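You operate a simulated robot arm through the tools that you are given. There is no shell and no other tool.

Carry out the task below with a simulated two-armed robot. There is one attempt and no reset: what you move stays moved.

## Task
Switch the laptop off, shut it and wipe the smudge off its lid.
Fine: use the screen cloth and lay it back in its tray. What is to be rubbed or washed off counts as gone when no trace of it is left.

Only the result counts: the job must be done as asked and must still hold three seconds after the hand-in. Knocking over, shifting, dropping, spilling or breaking anything else fails it. A push-on lid holds only when it is set on centred and level and pressed home; a screw cap is set on level and turned clockwise until tight. Flat cloth is picked up by pressing the open fingertips on it (5 to 10 N) and closing them slowly along it; thin cloth reads only 2 to 8 mm in the jaws.

## Robot
Two 7-joint arms with two-finger parallel grippers on one trunk that stands fixed in place. Base frame: the origin is at the foot of the trunk, x ahead of it, y to its left, z up. Lengths are in mm, angles in degrees, forces in N, time in s.
The left shoulder is at [80, 131, 947], the right one opposite. With the tool pointing down near the work surface each hand reaches from about 360 to 840 mm from the base axis, measured 20 degrees to its own side. Payload 1.57 kg a hand.
The TCP of each hand is the grasp point between the finger pads, 30 mm short of the fingertips. In the tool frame z runs along the fingers and y along their closing line. The gripper opens to 110 mm. The fingers are 24 mm wide and 12 mm thick; the gripper's body (48 by 112 mm) begins 78 mm behind the TCP.
Orientation is told as [roll, pitch, yaw] about the base's x, y, z axes, in that order, counted from this pose: with the fingers straight down and closing along the base's y, the tool's x points along the base's -x, its y along +y and its z along -z.

## Interface
- The arms move only by the tool arm_command. It takes "left_plan", "right_plan" or both (then of equal length, played together; a hand with none holds still); each is text: rows parted by semicolons, each of 7 numbers parted by spaces: the shift along the tool's x, y, z in mm, then the turn, a rotation vector about the tool's x, y, z in degrees, then the opening, from 0 (shut) to 1 (fully open). In form: tx ty tz wx wy wz grip; .... A call has 1 to 20 rows; each row is the pose to reach, as a shift and turn from the pose commanded when the call began, along the tool's axes at that moment. Each row takes 0.2 s and may step no farther than 50 mm and 8.6 degrees from the row before; otherwise, or with a gripper value out of range, the whole call is refused. A pose out of reach is approached as far as the arm can. The call stops where the force on the tool passes 40 N (or 10 N more than at its start, if that is more) or the arm is blocked; 0.2 s more then pass. Each finger travels about 108 mm/s and halts on what it meets, pressing with about 23 N; the grip force reading is that of the motor and also rises with nothing between the fingers. The clock runs only during rows and for 0.2 s after the last one: add rows that repeat a pose to give the fingers time. The reply holds the time, the measured pose of the TCP, the force on the tool along the base axes, the opening and the grip force, in the units named above and with some noise, with the torque about the TCP (base axes, N m) and any sound that the robot's microphone picked up.
- Cameras (640 x 400 px; columns grow to the right, rows downward): "scene" is now at [-53.1, 35.9, 1442]; the picture's right is [0.39, -0.92, 0.00], its down [-0.33, -0.14, -0.93] and it looks along [0.86, 0.36, -0.36] (base axes); focal length 347 px, centre (320, 200). "left" rides on the left gripper at [70, -16, -141] in its tool frame; the picture's right is [0.23, 0.97, 0.00], its down [-0.86, 0.20, -0.48] and it looks along [-0.47, 0.11, 0.88] (tool axes); focal length 222 px, centre (320, 200). "right" rides on the right gripper at [70, 16, -141] in its tool frame; the picture's right is [-0.23, 0.97, 0.00], its down [-0.86, -0.20, -0.48] and it looks along [-0.47, -0.11, 0.88] (tool axes); focal length 222 px, centre (320, 200). There is no depth. A picture from a camera that has moved, and an enlarged one, comes with that camera's place and axes in the base frame and with its lens.
- get_image(camera): a new picture of that camera. The clock stands still meanwhile.
- aim_head(pan, tilt): turns the head with the scene camera to pan (to the left, within 109 degrees either way) and tilt (down, from -29 to 69), counted from straight ahead of the robot. It gives what a move gives.
- enlarge(camera, box): a new picture of the part [left, top, right, bottom] of that camera's present view, enlarged. The clock stands still meanwhile.
- finish_job(): hands the job in; it is judged then, once.

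Nothing tells you positions but the pictures and the camera data. Unless the task says otherwise, let go and move clear before handing in.

The tools are called after "Request:" as name(argument=value, ...) on one line, values as JSON. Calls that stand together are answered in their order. arm_command: Moves the arms, as the interface text tells. Its arguments: {"type":"object","properties":{"left_plan":{"type":"string"},"right_plan":{"type":"string"}},"required":[]} The other tools are called the same way: aim_head (pan, tilt) turns the head that bears the scene camera; get_image (camera) takes a picture; enlarge (camera, box) takes an enlarged picture of a part of a camera's view; finish_job () hands the job in.

At the start:

```text
time_s: 0.0
left_eef_pos: [364.2, 357.9, 1284.6]
left_tool_rot: [0.0, 0.0, 0.0]
left_contact_force: [-0.3, -1.0, 0.7]
left_wrist_torque: [-0.02, -0.03, -0.04]
left_gripper_width: 110.1
left_grasp_force: 0.0
right_eef_pos: [513.0, 6.9, 1288.9]
right_tool_rot: [0.1, -0.1, 0.0]
right_contact_force: [0.2, -0.2, -0.1]
right_wrist_torque: [0.04, -0.01, 0.02]
right_gripper_width: 109.9
right_grasp_force: 0.0
head pan, tilt (commanded): [23.0, 21.0]
```

scene: 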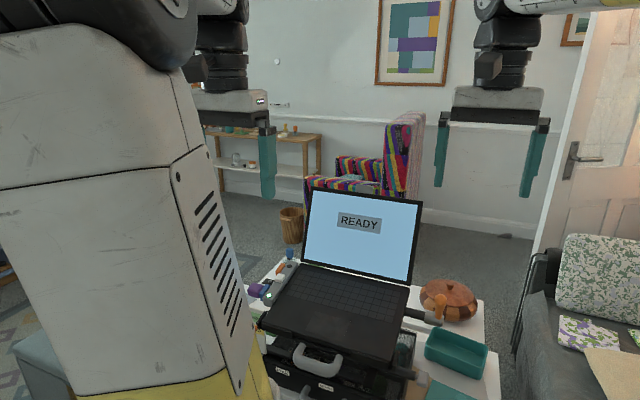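
right: 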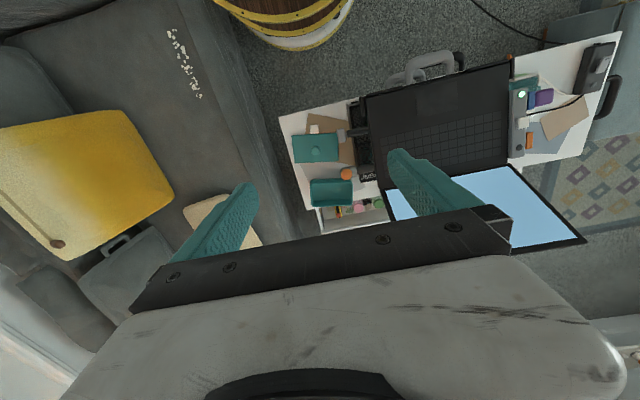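
left: 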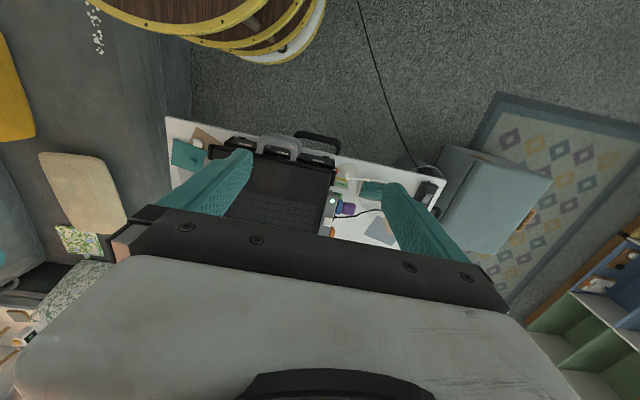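

The laptop stands open and shows READY, on what looks like a case on a small table, with teal trays on its right. I'll look closer before I move anything.

Request:
aim_head(pan=15, tilt=45)

Request:
get_image(camera="scene")

```text
time_s: 0.9
left_eef_pos: [365.8, 358.8, 1285.9]
left_tool_rot: [0.0, 0.0, 0.0]
left_contact_force: [1.0, 0.0, 0.0]
left_wrist_torque: [0.03, 0.01, -0.01]
left_gripper_width: 109.7
left_grasp_force: 0.0
right_eef_pos: [512.1, 7.9, 1290.5]
right_tool_rot: [0.1, 0.1, 0.1]
right_contact_force: [-0.7, -0.2, 0.3]
right_wrist_torque: [0.0, -0.02, 0.0]
right_gripper_width: 110.1
right_grasp_force: 0.0
head pan, tilt (commanded): [15.0, 45.0]
```

```text
taken
camera scene: at [-60.1, 20.7, 1405.0], right [0.26, -0.97, 0.0], down [-0.68, -0.18, -0.71], along [0.68, 0.18, -0.71], focal length 347 px, centre (320, 200)
```

scene: 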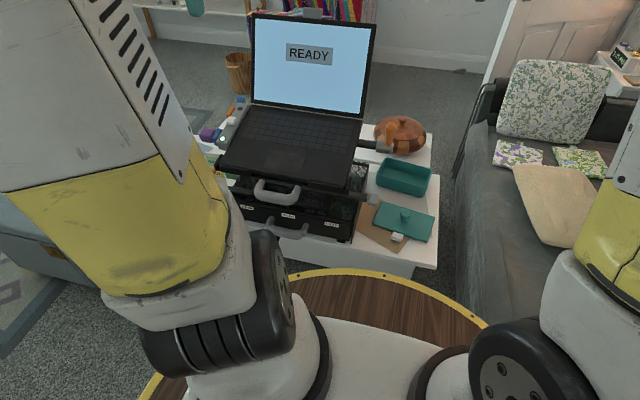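

Request:
enlarge(camera="scene", box=[200, 80, 460, 280])

Request:
enlarge(camera="scene", box=[190, 80, 320, 160])

Request:
enlarge(camera="scene", box=[330, 100, 460, 280])

Request:
enlarge(camera="right", box=[270, 30, 630, 255])

Request:
enlarge(camera="left", box=[150, 110, 460, 260])

```text
2.00 times, centred on (330, 180) of scene
camera zoom: at [-60.1, 20.7, 1405.0], right [0.26, -0.97, 0.0], down [-0.68, -0.18, -0.71], along [0.68, 0.18, -0.71], focal length 694 px, centre (300, 240)
```

zoom: 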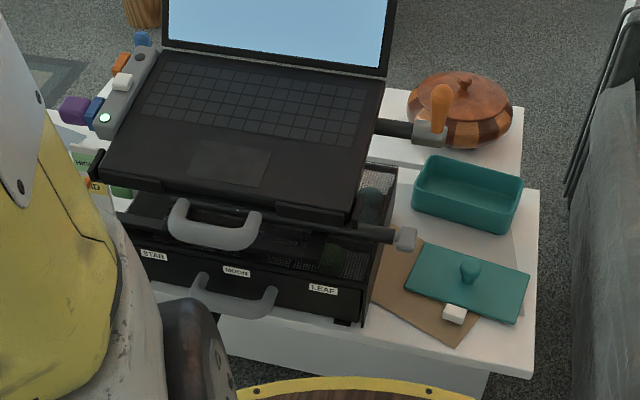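

```text
4.92 times, centred on (255, 120) of scene
camera zoom: at [-60.1, 20.7, 1405.0], right [0.26, -0.97, 0.0], down [-0.68, -0.18, -0.71], along [0.68, 0.18, -0.71], focal length 1709 px, centre (640, 594)
```

zoom: 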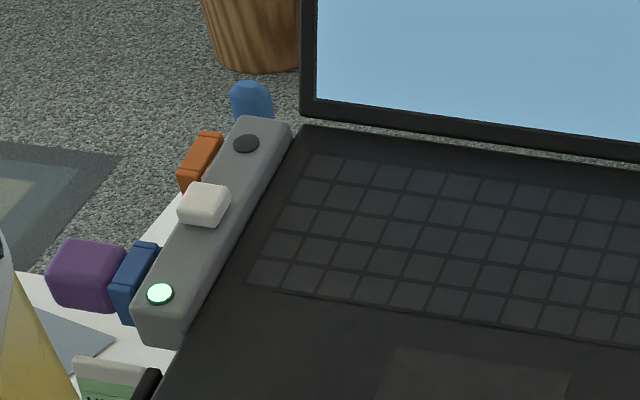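

```text
2.22 times, centred on (395, 190) of scene
camera zoom: at [-60.1, 20.7, 1405.0], right [0.26, -0.97, 0.0], down [-0.68, -0.18, -0.71], along [0.68, 0.18, -0.71], focal length 772 px, centre (153, 222)
```

zoom: 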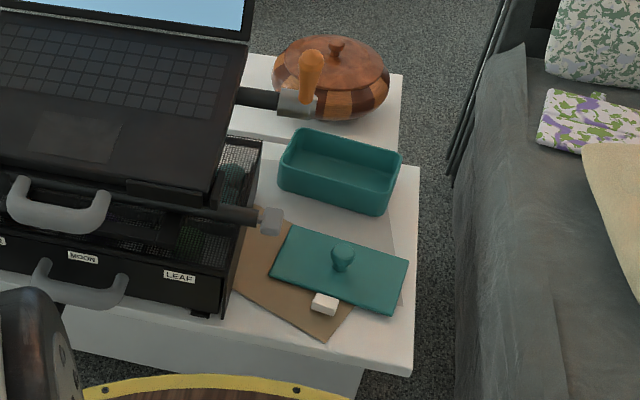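

```text
1.78 times, centred on (450, 142) of right
camera zoom: at [442.1, 23.3, 1430.5], right [0.23, 0.97, 0.0], down [0.86, -0.2, 0.48], along [0.47, -0.11, -0.88], focal length 395 px, centre (89, 302)
```

zoom: 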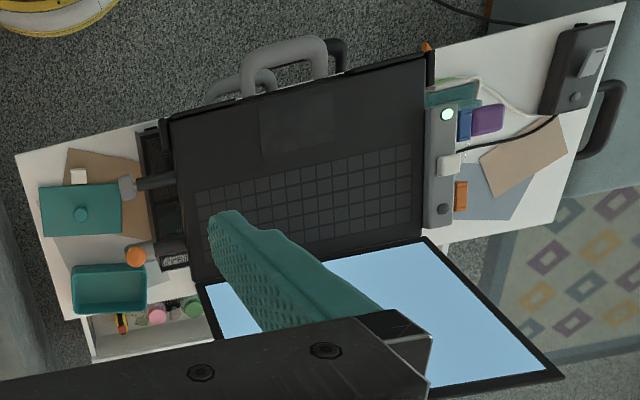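

```text
2.06 times, centred on (305, 185) of left
camera zoom: at [295.4, 341.8, 1427.3], right [-0.23, 0.97, 0.0], down [0.86, 0.2, 0.48], along [0.47, 0.11, -0.88], focal length 459 px, centre (351, 231)
```

zoom: 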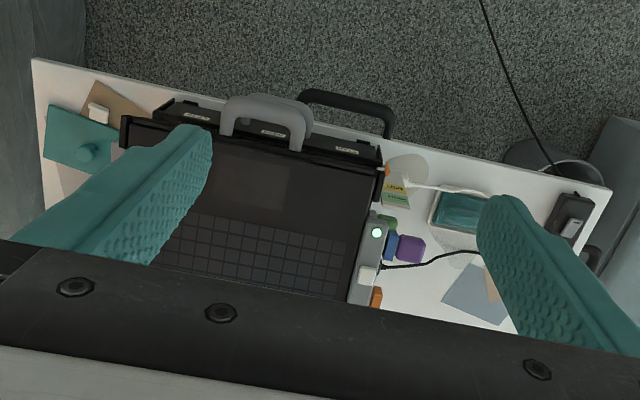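

The laptop's base spans roughly x 500–740 and y 110–430 at z of about 890. A grey bar with a lit green round button runs along its left side, and there's more clutter farther left. I'll look at the left side with the head and the hand cameras.

Request:
enlarge(camera="left", box=[310, 150, 450, 240])

Request:
enlarge(camera="right", box=[490, 30, 630, 165])

Request:
enlarge(camera="right", box=[270, 90, 400, 240])

```text
4.44 times, centred on (380, 195) of left
camera zoom: at [295.4, 341.8, 1427.3], right [-0.23, 0.97, 0.0], down [0.86, 0.2, 0.48], along [0.47, 0.11, -0.88], focal length 987 px, centre (53, 222)
```

zoom: 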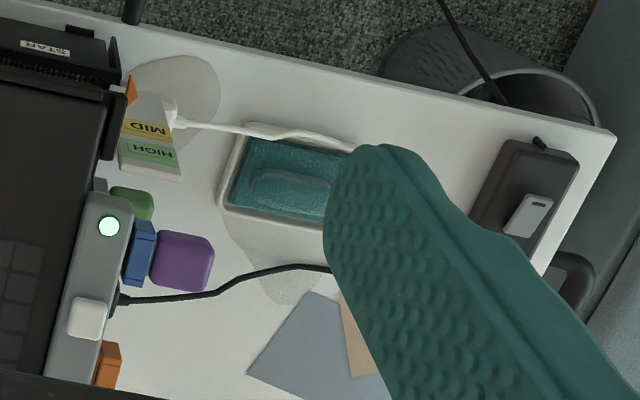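

```text
2.96 times, centred on (560, 98) of right
camera zoom: at [442.1, 23.3, 1430.5], right [0.23, 0.97, 0.0], down [0.86, -0.2, 0.48], along [0.47, -0.11, -0.88], focal length 658 px, centre (-391, 504)
```

zoom: 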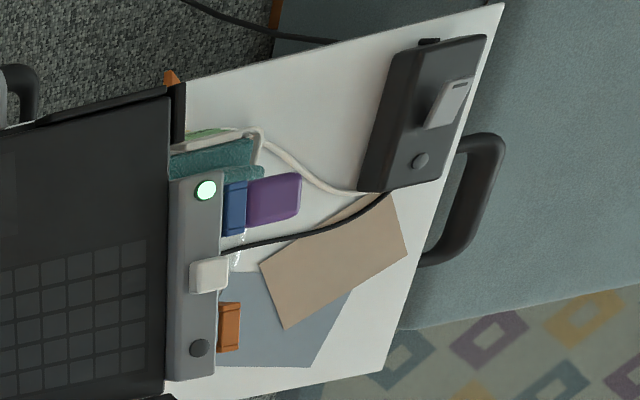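

```text
2.67 times, centred on (335, 165) of right
camera zoom: at [442.1, 23.3, 1430.5], right [0.23, 0.97, 0.0], down [0.86, -0.2, 0.48], along [0.47, -0.11, -0.88], focal length 592 px, centre (280, 293)
```

zoom: 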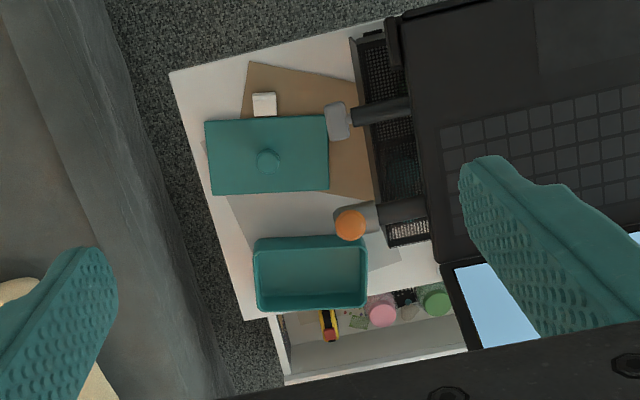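

On the left I see a dark power brick with a rocker and cables, cards marked HIGH and MID, and a white tray holding a teal cloth. I'll move the left hand out for a clear close view of that side.

Request:
arm_command(left_plan="12 40 15 0 0 0 1; 24 80 30 0 0 0 1; 36 120 45 0 0 0 1; 48 160 60 0 0 0 1; 60 200 75 0 0 0 1; 60 200 75 0 0 0 1")

Request:
get_image(camera="left")

Request:
get_image(camera="scene")

```text
time_s: 2.3
left_eef_pos: [305.6, 559.6, 1210.4]
left_tool_rot: [0.1, 0.0, -0.1]
left_contact_force: [0.7, 0.0, -0.9]
left_wrist_torque: [0.01, 0.03, -0.02]
left_gripper_width: 110.0
left_grasp_force: 0.1
right_eef_pos: [512.8, 7.6, 1289.4]
right_tool_rot: [0.1, -0.1, 0.0]
right_contact_force: [-0.6, -0.1, -0.1]
right_wrist_torque: [-0.02, 0.0, -0.04]
right_gripper_width: 110.0
right_grasp_force: 0.1
head pan, tilt (commanded): [15.0, 45.0]
```

```text
taken
camera left: at [235.8, 541.5, 1352.5], right [-0.23, 0.97, 0.0], down [0.86, 0.2, 0.48], along [0.47, 0.11, -0.88], focal length 222 px, centre (320, 200)
```

left: 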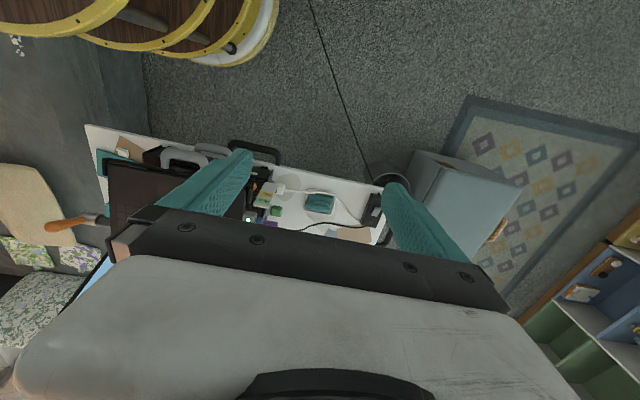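

```text
taken
camera scene: at [-60.1, 20.7, 1404.9], right [0.26, -0.97, 0.0], down [-0.68, -0.18, -0.71], along [0.68, 0.18, -0.71], focal length 347 px, centre (320, 200)
```

scene: 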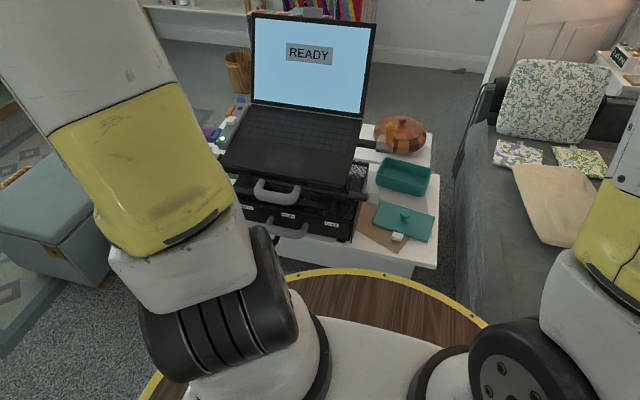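

Request:
enlarge(camera="left", box=[230, 140, 400, 250])

Request:
enlarge(camera="left", box=[240, 165, 320, 230])

```text
3.64 times, centred on (315, 195) of left
camera zoom: at [235.8, 541.5, 1352.5], right [-0.23, 0.97, 0.0], down [0.86, 0.2, 0.48], along [0.47, 0.11, -0.88], focal length 808 px, centre (338, 218)
```

zoom: 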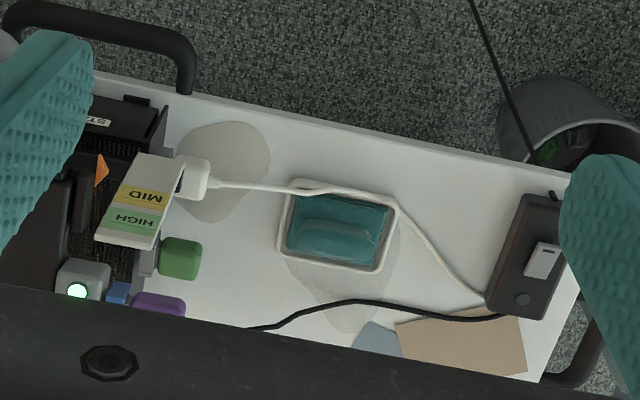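

```text
6.15 times, centred on (280, 198) of left
camera zoom: at [235.8, 541.5, 1352.5], right [-0.23, 0.97, 0.0], down [0.86, 0.2, 0.48], along [0.47, 0.11, -0.88], focal length 1367 px, centre (566, 215)
```

zoom: 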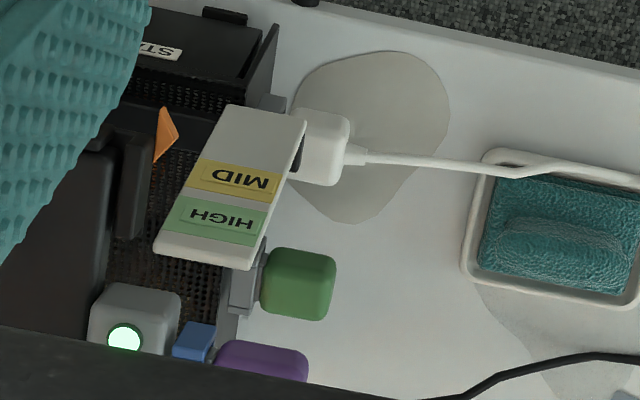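

The cloth is a teal pad with a raised ridge in a white tray. The HIGH/MID scale belongs to the laptop riser. Next I'll look closely at the grey bar with the green light, using the left camera.

Request:
arm_command(left_plan="-29 -20 15 0 0 0 1; -58 -40 30 0 0 0 1; -87 -60 45 0 0 0 1; -116 -80 60 0 0 0 1; -145 -100 75 0 0 0 1; -175 -120 90 0 0 0 1; -175 -120 90 0 0 0 1")

Request:
get_image(camera="left")

Request:
get_image(camera="scene")

Request:
get_image(camera="right")

```text
time_s: 3.9
left_eef_pos: [482.3, 437.3, 1118.4]
left_tool_rot: [0.0, 0.0, 0.0]
left_contact_force: [0.7, -0.3, 1.1]
left_wrist_torque: [0.03, 0.03, 0.0]
left_gripper_width: 110.0
left_grasp_force: 0.1
right_eef_pos: [513.1, 7.0, 1288.2]
right_tool_rot: [0.1, 0.0, -0.1]
right_contact_force: [-0.3, 0.2, 0.0]
right_wrist_torque: [-0.01, 0.0, 0.03]
right_gripper_width: 110.0
right_grasp_force: 0.1
head pan, tilt (commanded): [15.0, 45.0]
```

```text
taken
camera left: at [411.8, 421.2, 1259.6], right [-0.23, 0.97, 0.0], down [0.86, 0.2, 0.48], along [0.47, 0.11, -0.88], focal length 222 px, centre (320, 200)
```

left: 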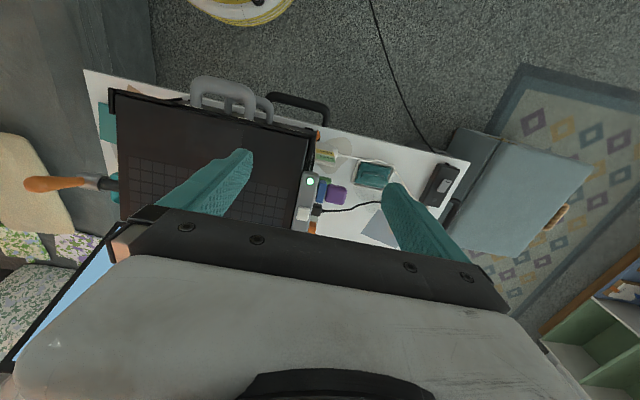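

```text
taken
camera scene: at [-60.1, 20.6, 1404.9], right [0.26, -0.97, 0.0], down [-0.68, -0.18, -0.71], along [0.68, 0.18, -0.71], focal length 347 px, centre (320, 200)
```

scene: 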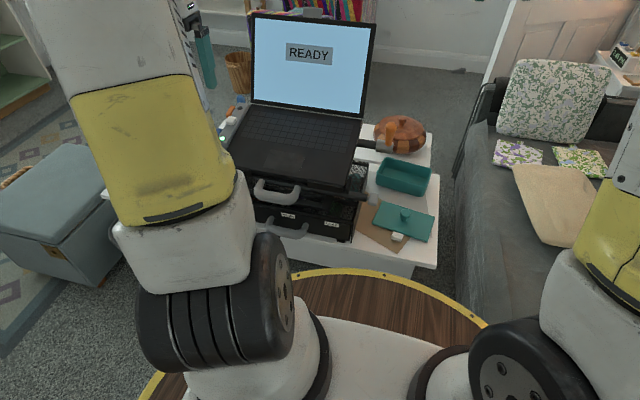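

```text
taken
camera right: at [442.2, 23.3, 1430.5], right [0.23, 0.97, 0.0], down [0.86, -0.2, 0.48], along [0.47, -0.11, -0.88], focal length 222 px, centre (320, 200)
```

right: 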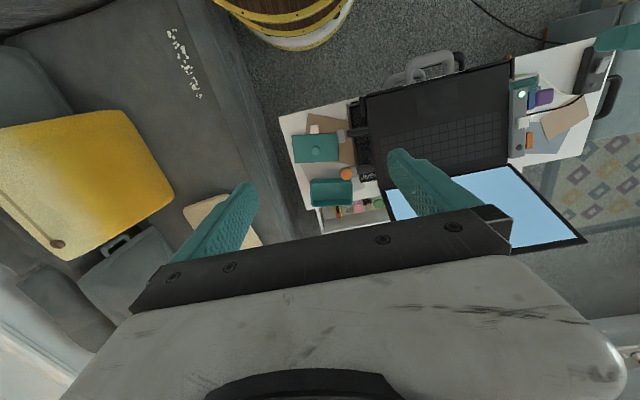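

Request:
enlarge(camera="left", box=[250, 130, 400, 245])

Request:
enlarge(camera="left", box=[290, 160, 350, 240])

Request:
enlarge(camera="left", box=[90, 60, 330, 260])

Request:
enlarge(camera="scene", box=[240, 5, 400, 120])

```text
3.48 times, centred on (325, 188) of left
camera zoom: at [411.8, 421.2, 1259.6], right [-0.23, 0.97, 0.0], down [0.86, 0.2, 0.48], along [0.47, 0.11, -0.88], focal length 773 px, centre (303, 244)
```

zoom: 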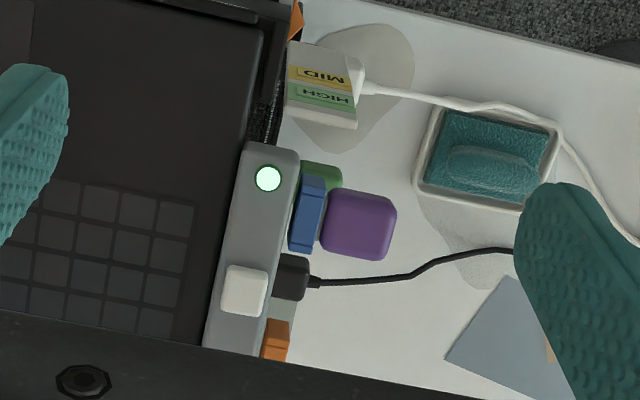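

```text
5.00 times, centred on (320, 200) of left
camera zoom: at [411.8, 421.2, 1259.6], right [-0.23, 0.97, 0.0], down [0.86, 0.2, 0.48], along [0.47, 0.11, -0.88], focal length 1111 px, centre (320, 200)
```

zoom: 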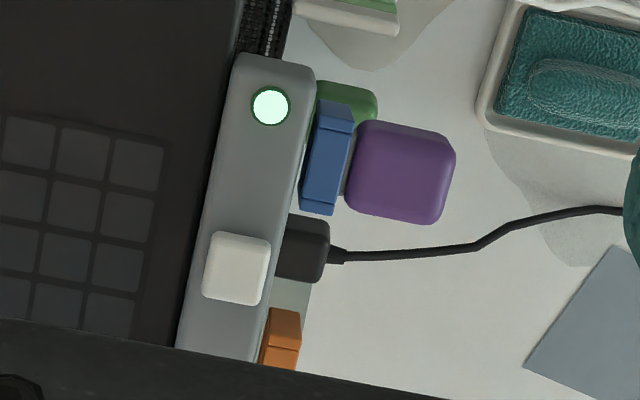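

```text
2.00 times, centred on (210, 160) of left
camera zoom: at [411.8, 421.2, 1259.6], right [-0.23, 0.97, 0.0], down [0.86, 0.2, 0.48], along [0.47, 0.11, -0.88], focal length 444 px, centre (540, 280)
```

zoom: 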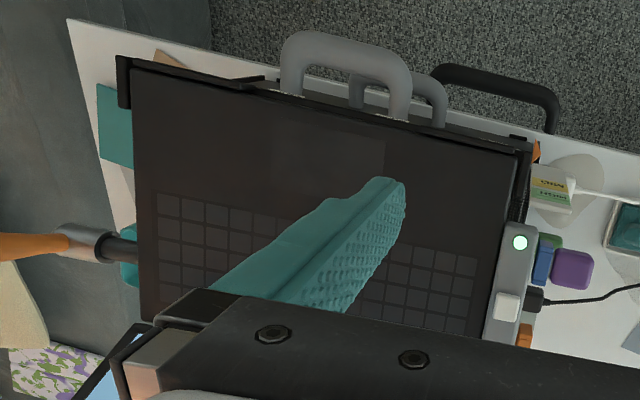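

```text
3.48 times, centred on (320, 62) of scene
camera zoom: at [-60.1, 20.6, 1404.9], right [0.26, -0.97, 0.0], down [-0.68, -0.18, -0.71], along [0.68, 0.18, -0.71], focal length 1208 px, centre (320, 678)
```

zoom: 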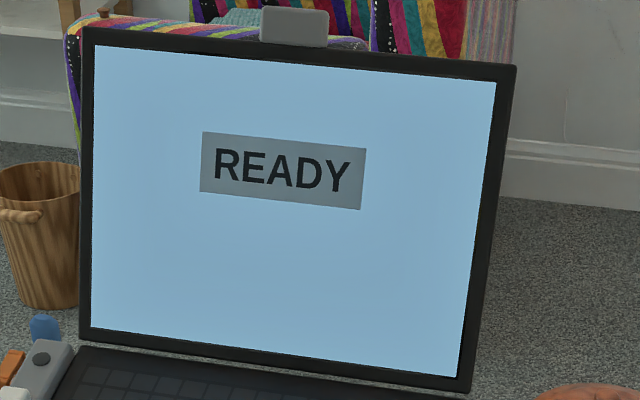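

The grey bar sits along the laptop's left edge, and I place its lit green button at about (573, 441, 897). The open lid's hinge is near x=722 and its top near (798, y, 1120). I'll close the left fingers and hover them above the green button.

Request:
arm_command(left_plan="-23 1 35 0 0 0 0.5; -46 2 70 0 0 0 0; -69 3 105 0 0 0 0; -91 4 143 0 0 0 0; -91 4 158 0 0 0 0; -91 4 158 0 0 0 0")

Request:
get_image(camera="left")

Request:
get_image(camera="scene")

Request:
enlarge(camera="right", box=[450, 60, 640, 200])

```text
time_s: 5.3
left_eef_pos: [572.3, 444.2, 960.8]
left_tool_rot: [0.0, 0.0, 0.0]
left_contact_force: [-0.3, 1.0, 0.4]
left_wrist_torque: [-0.01, 0.0, -0.03]
left_gripper_width: 0.0
left_grasp_force: 21.4
right_eef_pos: [511.4, 7.9, 1288.8]
right_tool_rot: [0.1, 0.0, -0.1]
right_contact_force: [-0.1, -1.0, 0.0]
right_wrist_torque: [-0.03, 0.01, 0.02]
right_gripper_width: 110.0
right_grasp_force: 0.0
head pan, tilt (commanded): [15.0, 45.0]
```

```text
taken
camera left: at [502.8, 427.4, 1102.4], right [-0.23, 0.97, 0.0], down [0.86, 0.2, 0.48], along [0.47, 0.11, -0.88], focal length 222 px, centre (320, 200)
```

left: 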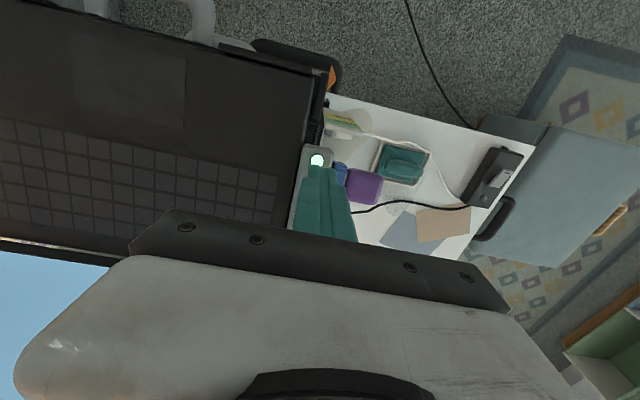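

```text
taken
camera scene: at [-60.0, 20.7, 1404.9], right [0.26, -0.97, 0.0], down [-0.68, -0.18, -0.71], along [0.68, 0.18, -0.71], focal length 347 px, centre (320, 200)
```

scene: 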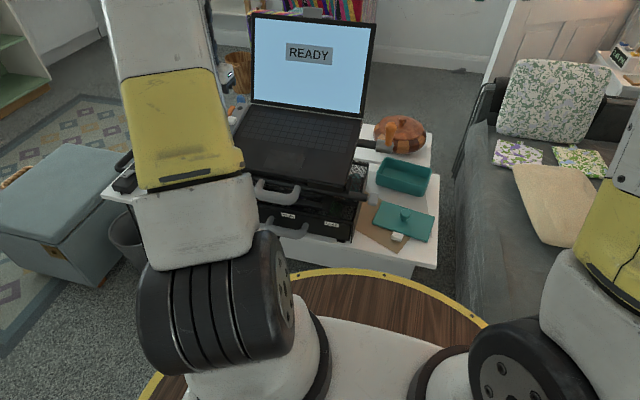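

```text
2.86 times, centred on (545, 130) of right
camera zoom: at [442.3, 23.3, 1430.4], right [0.23, 0.97, 0.0], down [0.86, -0.2, 0.48], along [0.47, -0.11, -0.88], focal length 635 px, centre (-323, 400)
```

zoom: 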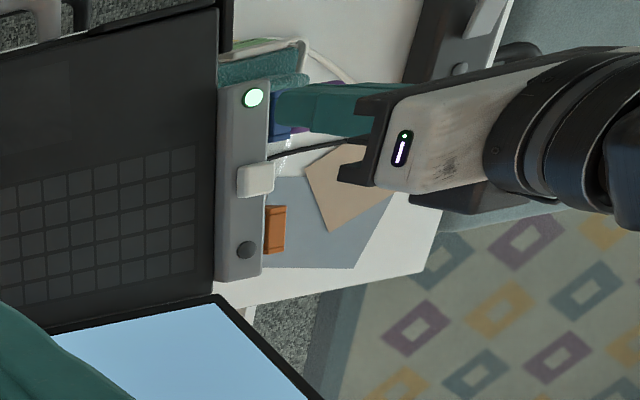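

Request:
enlarge(camera="left", box=[270, 120, 400, 240])

```text
3.33 times, centred on (335, 180) of left
camera zoom: at [502.8, 427.4, 1102.4], right [-0.23, 0.97, 0.0], down [0.86, 0.2, 0.48], along [0.47, 0.11, -0.88], focal length 740 px, centre (270, 267)
```

zoom: 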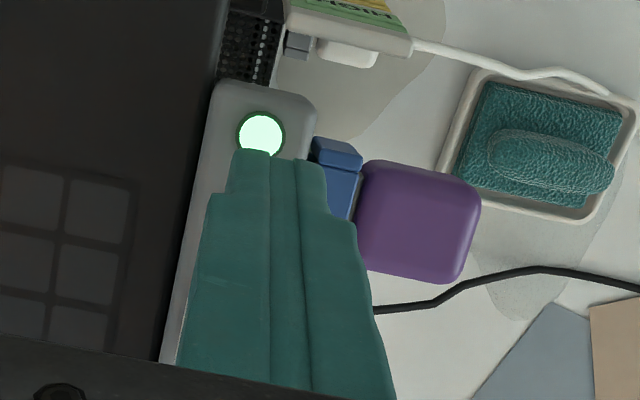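

The fingertips hover about 3 mm too far to the left of the button. I'll shift them over it and come down to just above it.

Request:
arm_command(left_plan="2 -3.5 0 0 0 0 0; 2 -3.5 10 0 0 0 0; 2 -3.5 20 0 0 0 0; 2 -3.5 25 0 0 0 0; 2 -3.5 25 0 0 0 0")

Request:
enlarge(camera="left", box=[270, 120, 400, 240])

Request:
enlarge(camera="right", box=[450, 60, 640, 200])

```text
time_s: 6.5
left_eef_pos: [568.8, 439.9, 937.1]
left_tool_rot: [0.1, 0.0, 0.0]
left_contact_force: [0.4, -0.2, 0.4]
left_wrist_torque: [0.03, 0.02, 0.0]
left_gripper_width: 0.0
left_grasp_force: 21.4
right_eef_pos: [511.6, 8.1, 1289.0]
right_tool_rot: [0.0, 0.0, 0.0]
right_contact_force: [0.3, 0.1, 1.0]
right_wrist_torque: [0.03, -0.02, 0.0]
right_gripper_width: 110.0
right_grasp_force: 0.0
head pan, tilt (commanded): [15.0, 45.0]
```

```text
3.33 times, centred on (335, 180) of left
camera zoom: at [499.9, 423.1, 1079.4], right [-0.23, 0.97, 0.0], down [0.86, 0.2, 0.48], along [0.47, 0.11, -0.88], focal length 740 px, centre (270, 267)
```

zoom: 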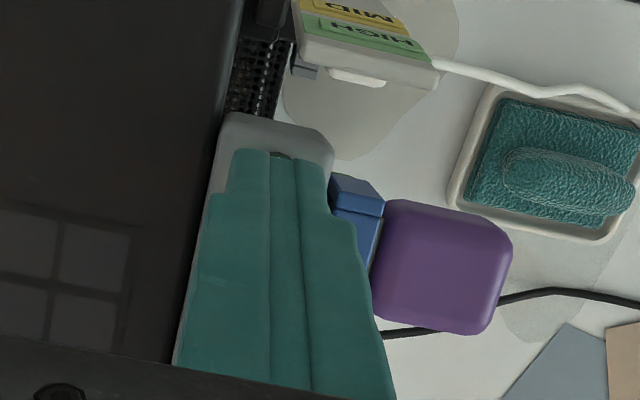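

```text
2.86 times, centred on (545, 130) of right
camera zoom: at [442.2, 23.3, 1430.5], right [0.23, 0.97, 0.0], down [0.86, -0.2, 0.48], along [0.47, -0.11, -0.88], focal length 635 px, centre (-323, 400)
```

zoom: 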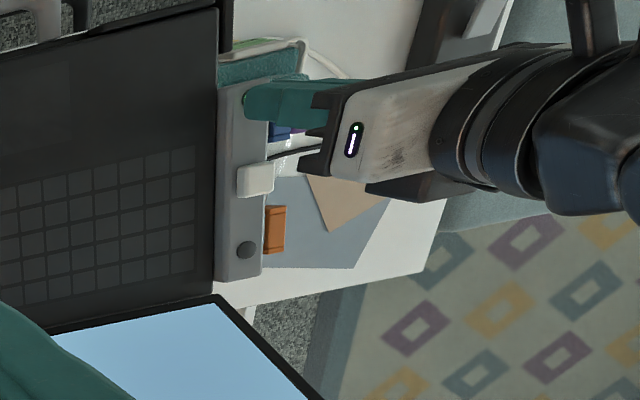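

The tip now covers the button, so I'll press down in small steps.

Request:
arm_command(left_plan="0 0 3 0 0 0 0; 0 0 6 0 0 0 0; 0 0 8 0 0 0 0; 0 0 9 0 0 0 0")

```text
time_s: 7.5
left_eef_pos: [569.8, 439.5, 932.1]
left_tool_rot: [0.2, -0.3, 0.0]
left_contact_force: [-8.6, -1.3, 34.0]
left_wrist_torque: [0.01, -0.22, -0.15]
left_gripper_width: 0.0
left_grasp_force: 21.0
right_eef_pos: [509.9, 7.7, 1289.5]
right_tool_rot: [0.2, 0.0, 0.0]
right_contact_force: [-0.6, -0.3, 0.8]
right_wrist_torque: [0.01, 0.0, 0.01]
right_gripper_width: 109.9
right_grasp_force: 0.1
head pan, tilt (commanded): [15.0, 45.0]
```

Request:
arm_command(left_plan="0 0 -5 0 0 0 0; 0 0 -20 0 0 0 0; 0 0 -40 0 0 0 0; 0 0 -40 0 0 0 0")

Request:
get_image(camera="scene")

Request:
enlarge(camera="left", box=[270, 120, 400, 240])

Request:
enlarge(camera="right", box=[450, 60, 640, 200])

```text
time_s: 8.5
left_eef_pos: [569.9, 438.5, 968.4]
left_tool_rot: [0.0, 0.0, -0.1]
left_contact_force: [-0.8, -0.2, -0.7]
left_wrist_torque: [0.01, -0.01, -0.01]
left_gripper_width: 0.1
left_grasp_force: 21.0
right_eef_pos: [513.2, 8.0, 1289.4]
right_tool_rot: [0.2, 0.0, -0.1]
right_contact_force: [-0.3, 0.4, -0.1]
right_wrist_torque: [0.0, 0.05, -0.05]
right_gripper_width: 109.9
right_grasp_force: 0.1
head pan, tilt (commanded): [15.0, 45.0]
```

```text
taken
camera scene: at [-60.0, 20.7, 1404.9], right [0.26, -0.97, 0.0], down [-0.68, -0.18, -0.71], along [0.68, 0.18, -0.71], focal length 347 px, centre (320, 200)
```

scene: 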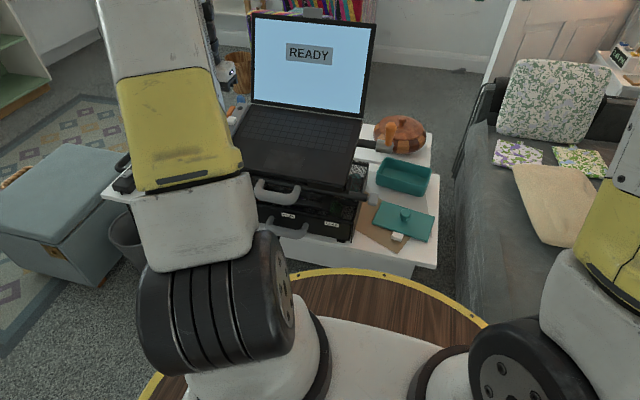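

```text
3.33 times, centred on (335, 180) of left
camera zoom: at [499.9, 421.2, 1109.2], right [-0.23, 0.97, 0.0], down [0.86, 0.2, 0.48], along [0.47, 0.11, -0.88], focal length 740 px, centre (270, 267)
```

zoom: 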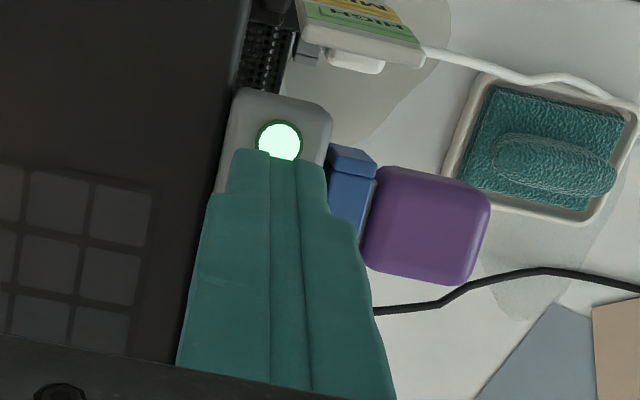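

```text
2.86 times, centred on (545, 130) of right
camera zoom: at [442.2, 23.3, 1430.5], right [0.23, 0.97, 0.0], down [0.86, -0.2, 0.48], along [0.47, -0.11, -0.88], focal length 635 px, centre (-323, 400)
```

zoom: 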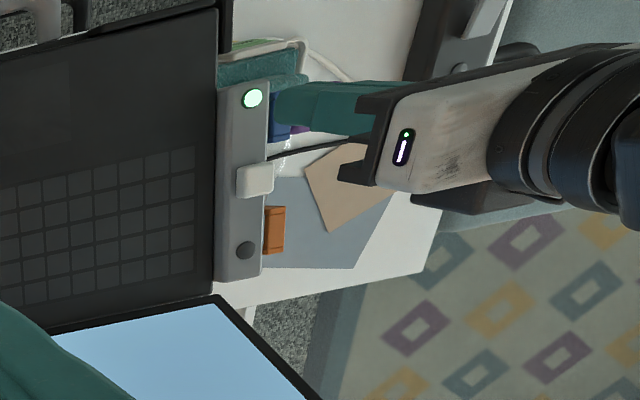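

The lit circle didn't move and the screen still says READY, so it's probably only an indicator lamp. I'll move the arm away and look at the bar's white block and dark disc in detail.

Request:
arm_command(left_plan="0 0 -45 0 0 0 0; 25 -5 -85 0 0 0 0.5; 55 -15 -125 0 0 0 1; 85 -30 -165 0 0 0 1; 115 -45 -200 0 0 0 1; 145 -60 -235 0 0 0 1; 175 -75 -270 0 0 0 1; 205 -80 -305 0 0 0 1; 205 -80 -305 0 0 0 1")

Request:
enlarge(camera="scene", box=[200, 85, 270, 150])

Request:
enlarge(camera="right", box=[500, 80, 560, 165])

Request:
enlarge(camera="right", box=[560, 20, 640, 110])

```text
refused: row 3 steps farther than a row can; nothing moved
```

```text
6.15 times, centred on (235, 118) of scene
camera zoom: at [-60.0, 20.7, 1404.9], right [0.26, -0.97, 0.0], down [-0.68, -0.18, -0.71], along [0.68, 0.18, -0.71], focal length 2137 px, centre (843, 708)
```

zoom: 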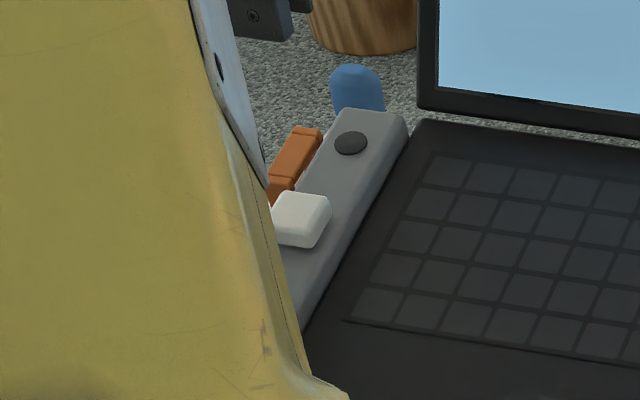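

```text
4.71 times, centred on (530, 122) of right
camera zoom: at [442.2, 23.3, 1430.5], right [0.23, 0.97, 0.0], down [0.86, -0.2, 0.48], along [0.47, -0.11, -0.88], focal length 1045 px, centre (-668, 565)
```

zoom: 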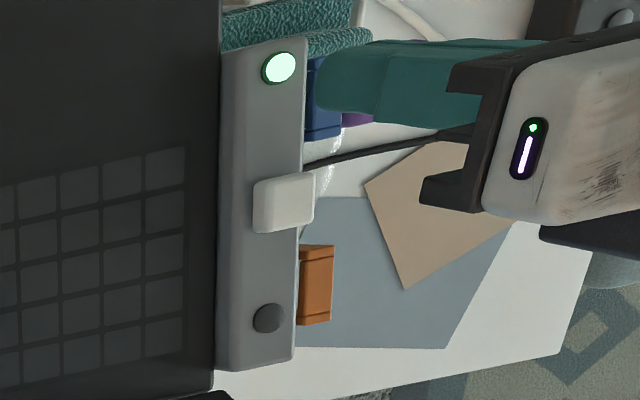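

```text
4.44 times, centred on (600, 65) of right
camera zoom: at [442.2, 23.3, 1430.5], right [0.23, 0.97, 0.0], down [0.86, -0.2, 0.48], along [0.47, -0.11, -0.88], focal length 987 px, centre (-924, 800)
```

zoom: 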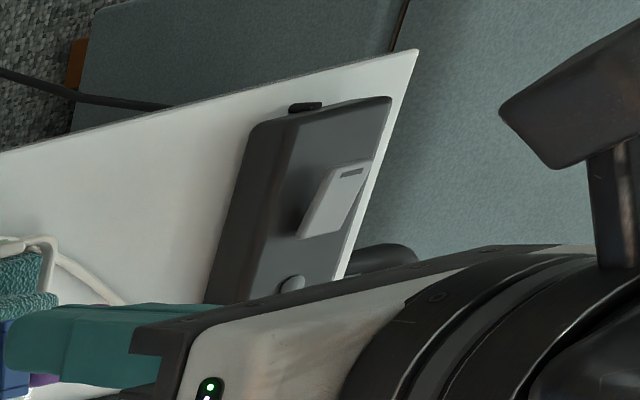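

The bar slopes up toward the hinge. The white block is a raised key whose top is near (630, 440, 916), which makes it the likely power switch. I'll hover the fingertips over it.

Request:
arm_command(left_plan="0 0 -10 0 0 0 0; -30 1 -10 0 0 0 0; -60 1 -10 0 0 0 0; -60 1 0 0 0 0 0; -60 1 0 0 0 0 0")

Request:
enlarge(camera="left", box=[250, 110, 400, 240])

Request:
enlarge(camera="right", box=[500, 80, 580, 165])

Request:
enlarge(camera="scene", box=[200, 65, 290, 150])

```text
time_s: 9.7
left_eef_pos: [629.1, 438.8, 969.6]
left_tool_rot: [0.0, 0.0, -0.1]
left_contact_force: [-0.3, 0.7, -0.3]
left_wrist_torque: [0.0, -0.03, 0.01]
left_gripper_width: 0.0
left_grasp_force: 21.1
right_eef_pos: [511.6, 7.3, 1288.2]
right_tool_rot: [0.1, 0.0, -0.1]
right_contact_force: [0.3, 0.9, 0.0]
right_wrist_torque: [-0.01, 0.02, -0.03]
right_gripper_width: 110.1
right_grasp_force: 0.0
head pan, tilt (commanded): [15.0, 45.0]
```

```text
3.08 times, centred on (325, 175) of left
camera zoom: at [558.7, 422.4, 1111.9], right [-0.23, 0.97, 0.0], down [0.86, 0.2, 0.48], along [0.47, 0.11, -0.88], focal length 684 px, centre (305, 277)
```

zoom: 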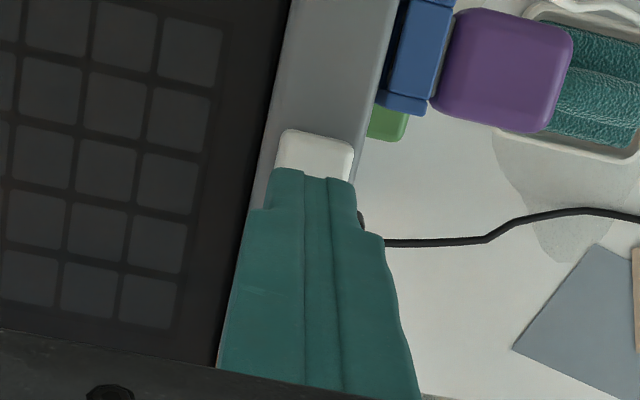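

```text
4.71 times, centred on (540, 122) of right
camera zoom: at [442.2, 23.3, 1430.4], right [0.23, 0.97, 0.0], down [0.86, -0.2, 0.48], along [0.47, -0.11, -0.88], focal length 1045 px, centre (-715, 565)
```

zoom: 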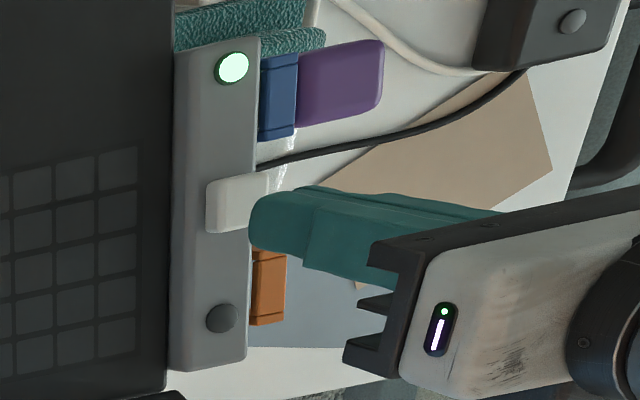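

```text
4.71 times, centred on (245, 108) of scene
camera zoom: at [-60.0, 20.7, 1404.9], right [0.26, -0.97, 0.0], down [-0.68, -0.18, -0.71], along [0.68, 0.18, -0.71], focal length 1634 px, centre (673, 635)
```

zoom: 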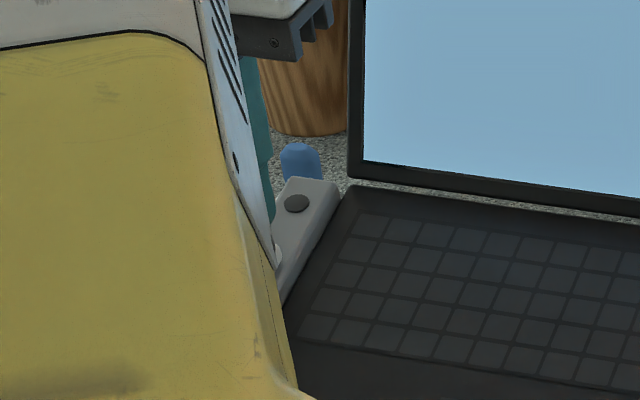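

Request:
arm_command(left_plan="0 1 8 0 0 0 0; 0 1 16 0 0 0 0; 0 1 20 0 0 0 0; 0 1 22 0 0 0 0; 0 1 24 0 0 0 0")

```text
time_s: 11.0
left_eef_pos: [629.5, 441.5, 948.9]
left_tool_rot: [0.2, -0.5, 0.0]
left_contact_force: [-6.8, -1.9, 16.0]
left_wrist_torque: [-0.12, 0.03, -0.08]
left_gripper_width: 0.3
left_grasp_force: 21.1
right_eef_pos: [511.9, 8.7, 1289.3]
right_tool_rot: [0.1, 0.0, 0.0]
right_contact_force: [0.3, 1.2, -0.2]
right_wrist_torque: [0.02, 0.0, -0.02]
right_gripper_width: 109.8
right_grasp_force: 0.1
head pan, tilt (commanded): [15.0, 45.0]
stopped in row 5 (left hand): the force on the tool passed its limit at 42 N (the readings are from after the stop); the commanded pose is now the measured one
```

Request:
enlarge(camera="right", box=[500, 80, 580, 165])

Request:
enlarge(camera="scene", box=[200, 5, 400, 150])

Request:
enlarge(camera="left", box=[250, 110, 400, 240])

```text
4.71 times, centred on (540, 122) of right
camera zoom: at [441.2, 22.7, 1430.8], right [0.23, 0.97, 0.0], down [0.85, -0.2, 0.48], along [0.47, -0.11, -0.88], focal length 1045 px, centre (-715, 565)
```

zoom: 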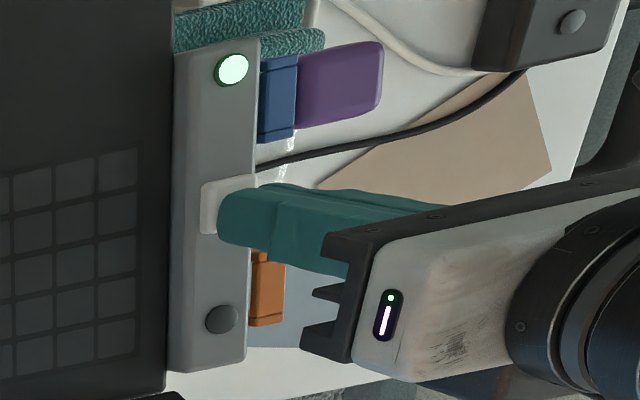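

```text
2.76 times, centred on (300, 78) of scene
camera zoom: at [-61.0, 20.1, 1404.9], right [0.26, -0.97, 0.0], down [-0.68, -0.18, -0.71], along [0.68, 0.18, -0.71], focal length 958 px, centre (375, 538)
```

zoom: 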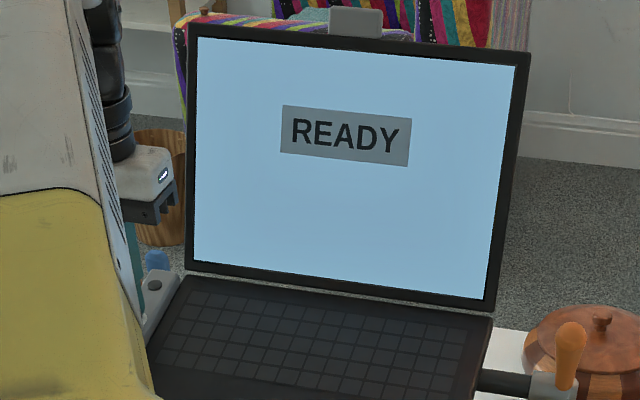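

```text
3.08 times, centred on (325, 175) of left
camera zoom: at [559.2, 423.9, 1090.5], right [-0.23, 0.97, 0.0], down [0.85, 0.2, 0.49], along [0.47, 0.11, -0.87], focal length 684 px, centre (305, 277)
```

zoom: 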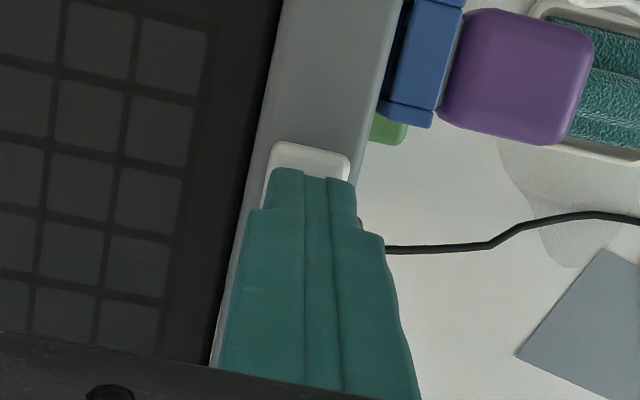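

Seen from the right camera, the white key has sunk about 4 mm, so it's a push key, but the screen hasn't changed. It may need a long press, so I'll hold it down for a while.

Request:
arm_command(left_plan="0 0 0.5 0 0 0 0; 0 0 1 0 0 0 0; 0 0 1 0 0 0 0; 0 0 1 0 0 0 0; 0 0 1 0 0 0 0; 0 0 1 0 0 0 0; 0 0 1 0 0 0 0; 0 0 1 0 0 0 0; 0 0 1 0 0 0 0; 0 0 1 0 0 0 0; 0 0 1 0 0 0 0; 0 0 1 0 0 0 0; 0 0 1 0 0 0 0; 0 0 1 0 0 0 0; 0 0 1 0 0 0 0")

Request:
enlarge(camera="right", box=[500, 80, 580, 165])

Request:
enlarge(camera="scene", box=[200, 5, 400, 150])

```text
time_s: 14.2
left_eef_pos: [629.8, 440.9, 948.4]
left_tool_rot: [0.2, -0.6, 0.0]
left_contact_force: [0.9, -2.1, 36.1]
left_wrist_torque: [-0.14, -0.35, -0.05]
left_gripper_width: 0.1
left_grasp_force: 22.0
right_eef_pos: [510.8, 7.0, 1289.5]
right_tool_rot: [0.1, -0.1, 0.0]
right_contact_force: [0.0, 0.8, 0.6]
right_wrist_torque: [0.01, 0.0, -0.02]
right_gripper_width: 109.8
right_grasp_force: 0.1
head pan, tilt (commanded): [15.0, 45.0]
```

```text
4.71 times, centred on (540, 122) of right
camera zoom: at [441.1, 22.4, 1430.8], right [0.23, 0.97, 0.0], down [0.85, -0.2, 0.48], along [0.47, -0.11, -0.88], focal length 1045 px, centre (-715, 565)
```

zoom: 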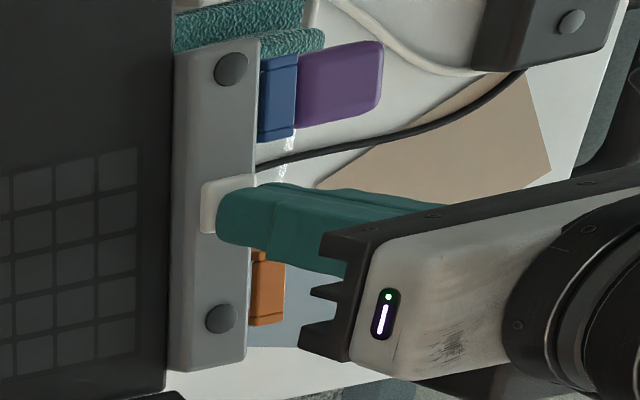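

```text
2.76 times, centred on (300, 78) of scene
camera zoom: at [-61.1, 19.8, 1404.9], right [0.26, -0.97, 0.0], down [-0.68, -0.18, -0.71], along [0.68, 0.18, -0.71], focal length 958 px, centre (375, 538)
```

zoom: 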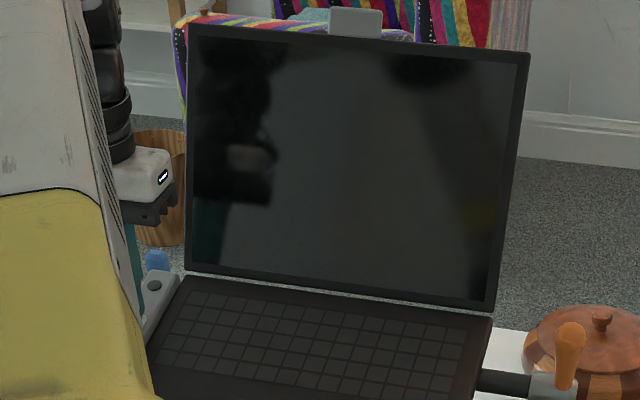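

The long press worked: the lamp is out and the screen is dark. Now I'll release the key, back the hand up, and check that it stays off.

Request:
arm_command(left_plan="0 0 -5 0 0 0 0; 0 0 -30 0 0 0 0; 0 0 -75 0 0 0 0; 20 0 -115 0 0 0 0; 45 -10 -155 0 0 0 0; 80 -25 -185 0 0 0 0; 115 -40 -215 0 0 0 0; 115 -40 -215 0 0 0 0")

Request:
get_image(camera="scene")

Request:
get_image(camera="left")

Request:
enlarge(camera="right", box=[450, 60, 640, 200])

```text
time_s: 16.0
left_eef_pos: [512.0, 401.1, 1159.7]
left_tool_rot: [0.2, -0.3, 0.1]
left_contact_force: [-0.2, -0.7, -1.4]
left_wrist_torque: [0.0, -0.02, -0.01]
left_gripper_width: 0.0
left_grasp_force: 21.6
right_eef_pos: [511.0, 7.8, 1289.6]
right_tool_rot: [0.0, 0.0, -0.1]
right_contact_force: [-0.3, 0.8, 0.2]
right_wrist_torque: [-0.02, -0.01, 0.02]
right_gripper_width: 109.8
right_grasp_force: 0.1
head pan, tilt (commanded): [15.0, 45.0]
```

```text
taken
camera scene: at [-60.2, 20.6, 1404.9], right [0.26, -0.97, 0.0], down [-0.68, -0.18, -0.71], along [0.68, 0.18, -0.71], focal length 347 px, centre (320, 200)
```

scene: 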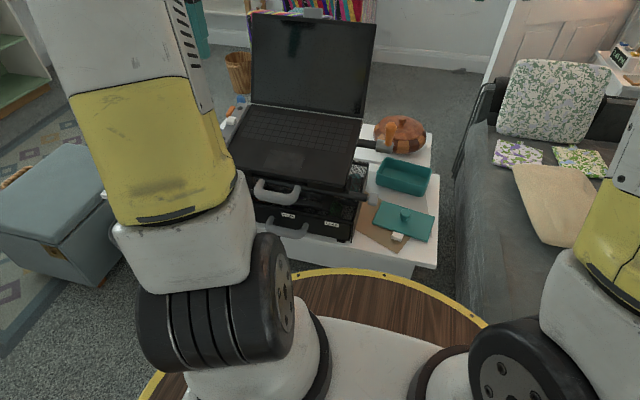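

```text
taken
camera left: at [441.5, 384.5, 1301.4], right [-0.23, 0.97, 0.0], down [0.85, 0.2, 0.48], along [0.47, 0.11, -0.88], focal length 222 px, centre (320, 200)
```

left: 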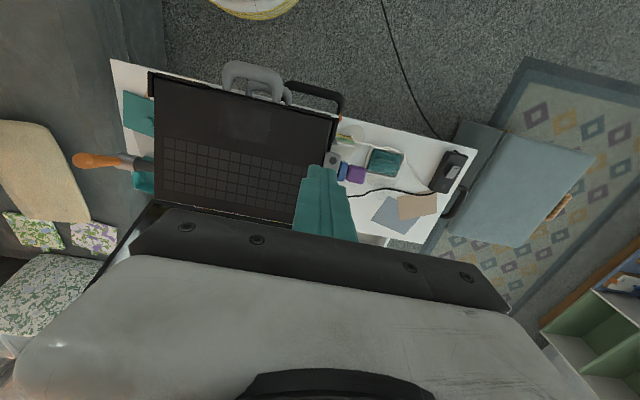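

```text
2.86 times, centred on (545, 130) of right
camera zoom: at [442.1, 23.2, 1430.6], right [0.23, 0.97, 0.0], down [0.86, -0.2, 0.48], along [0.47, -0.11, -0.88], focal length 635 px, centre (-323, 400)
```

zoom: 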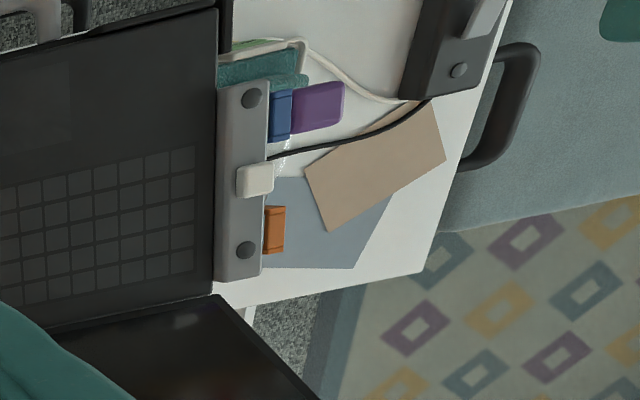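

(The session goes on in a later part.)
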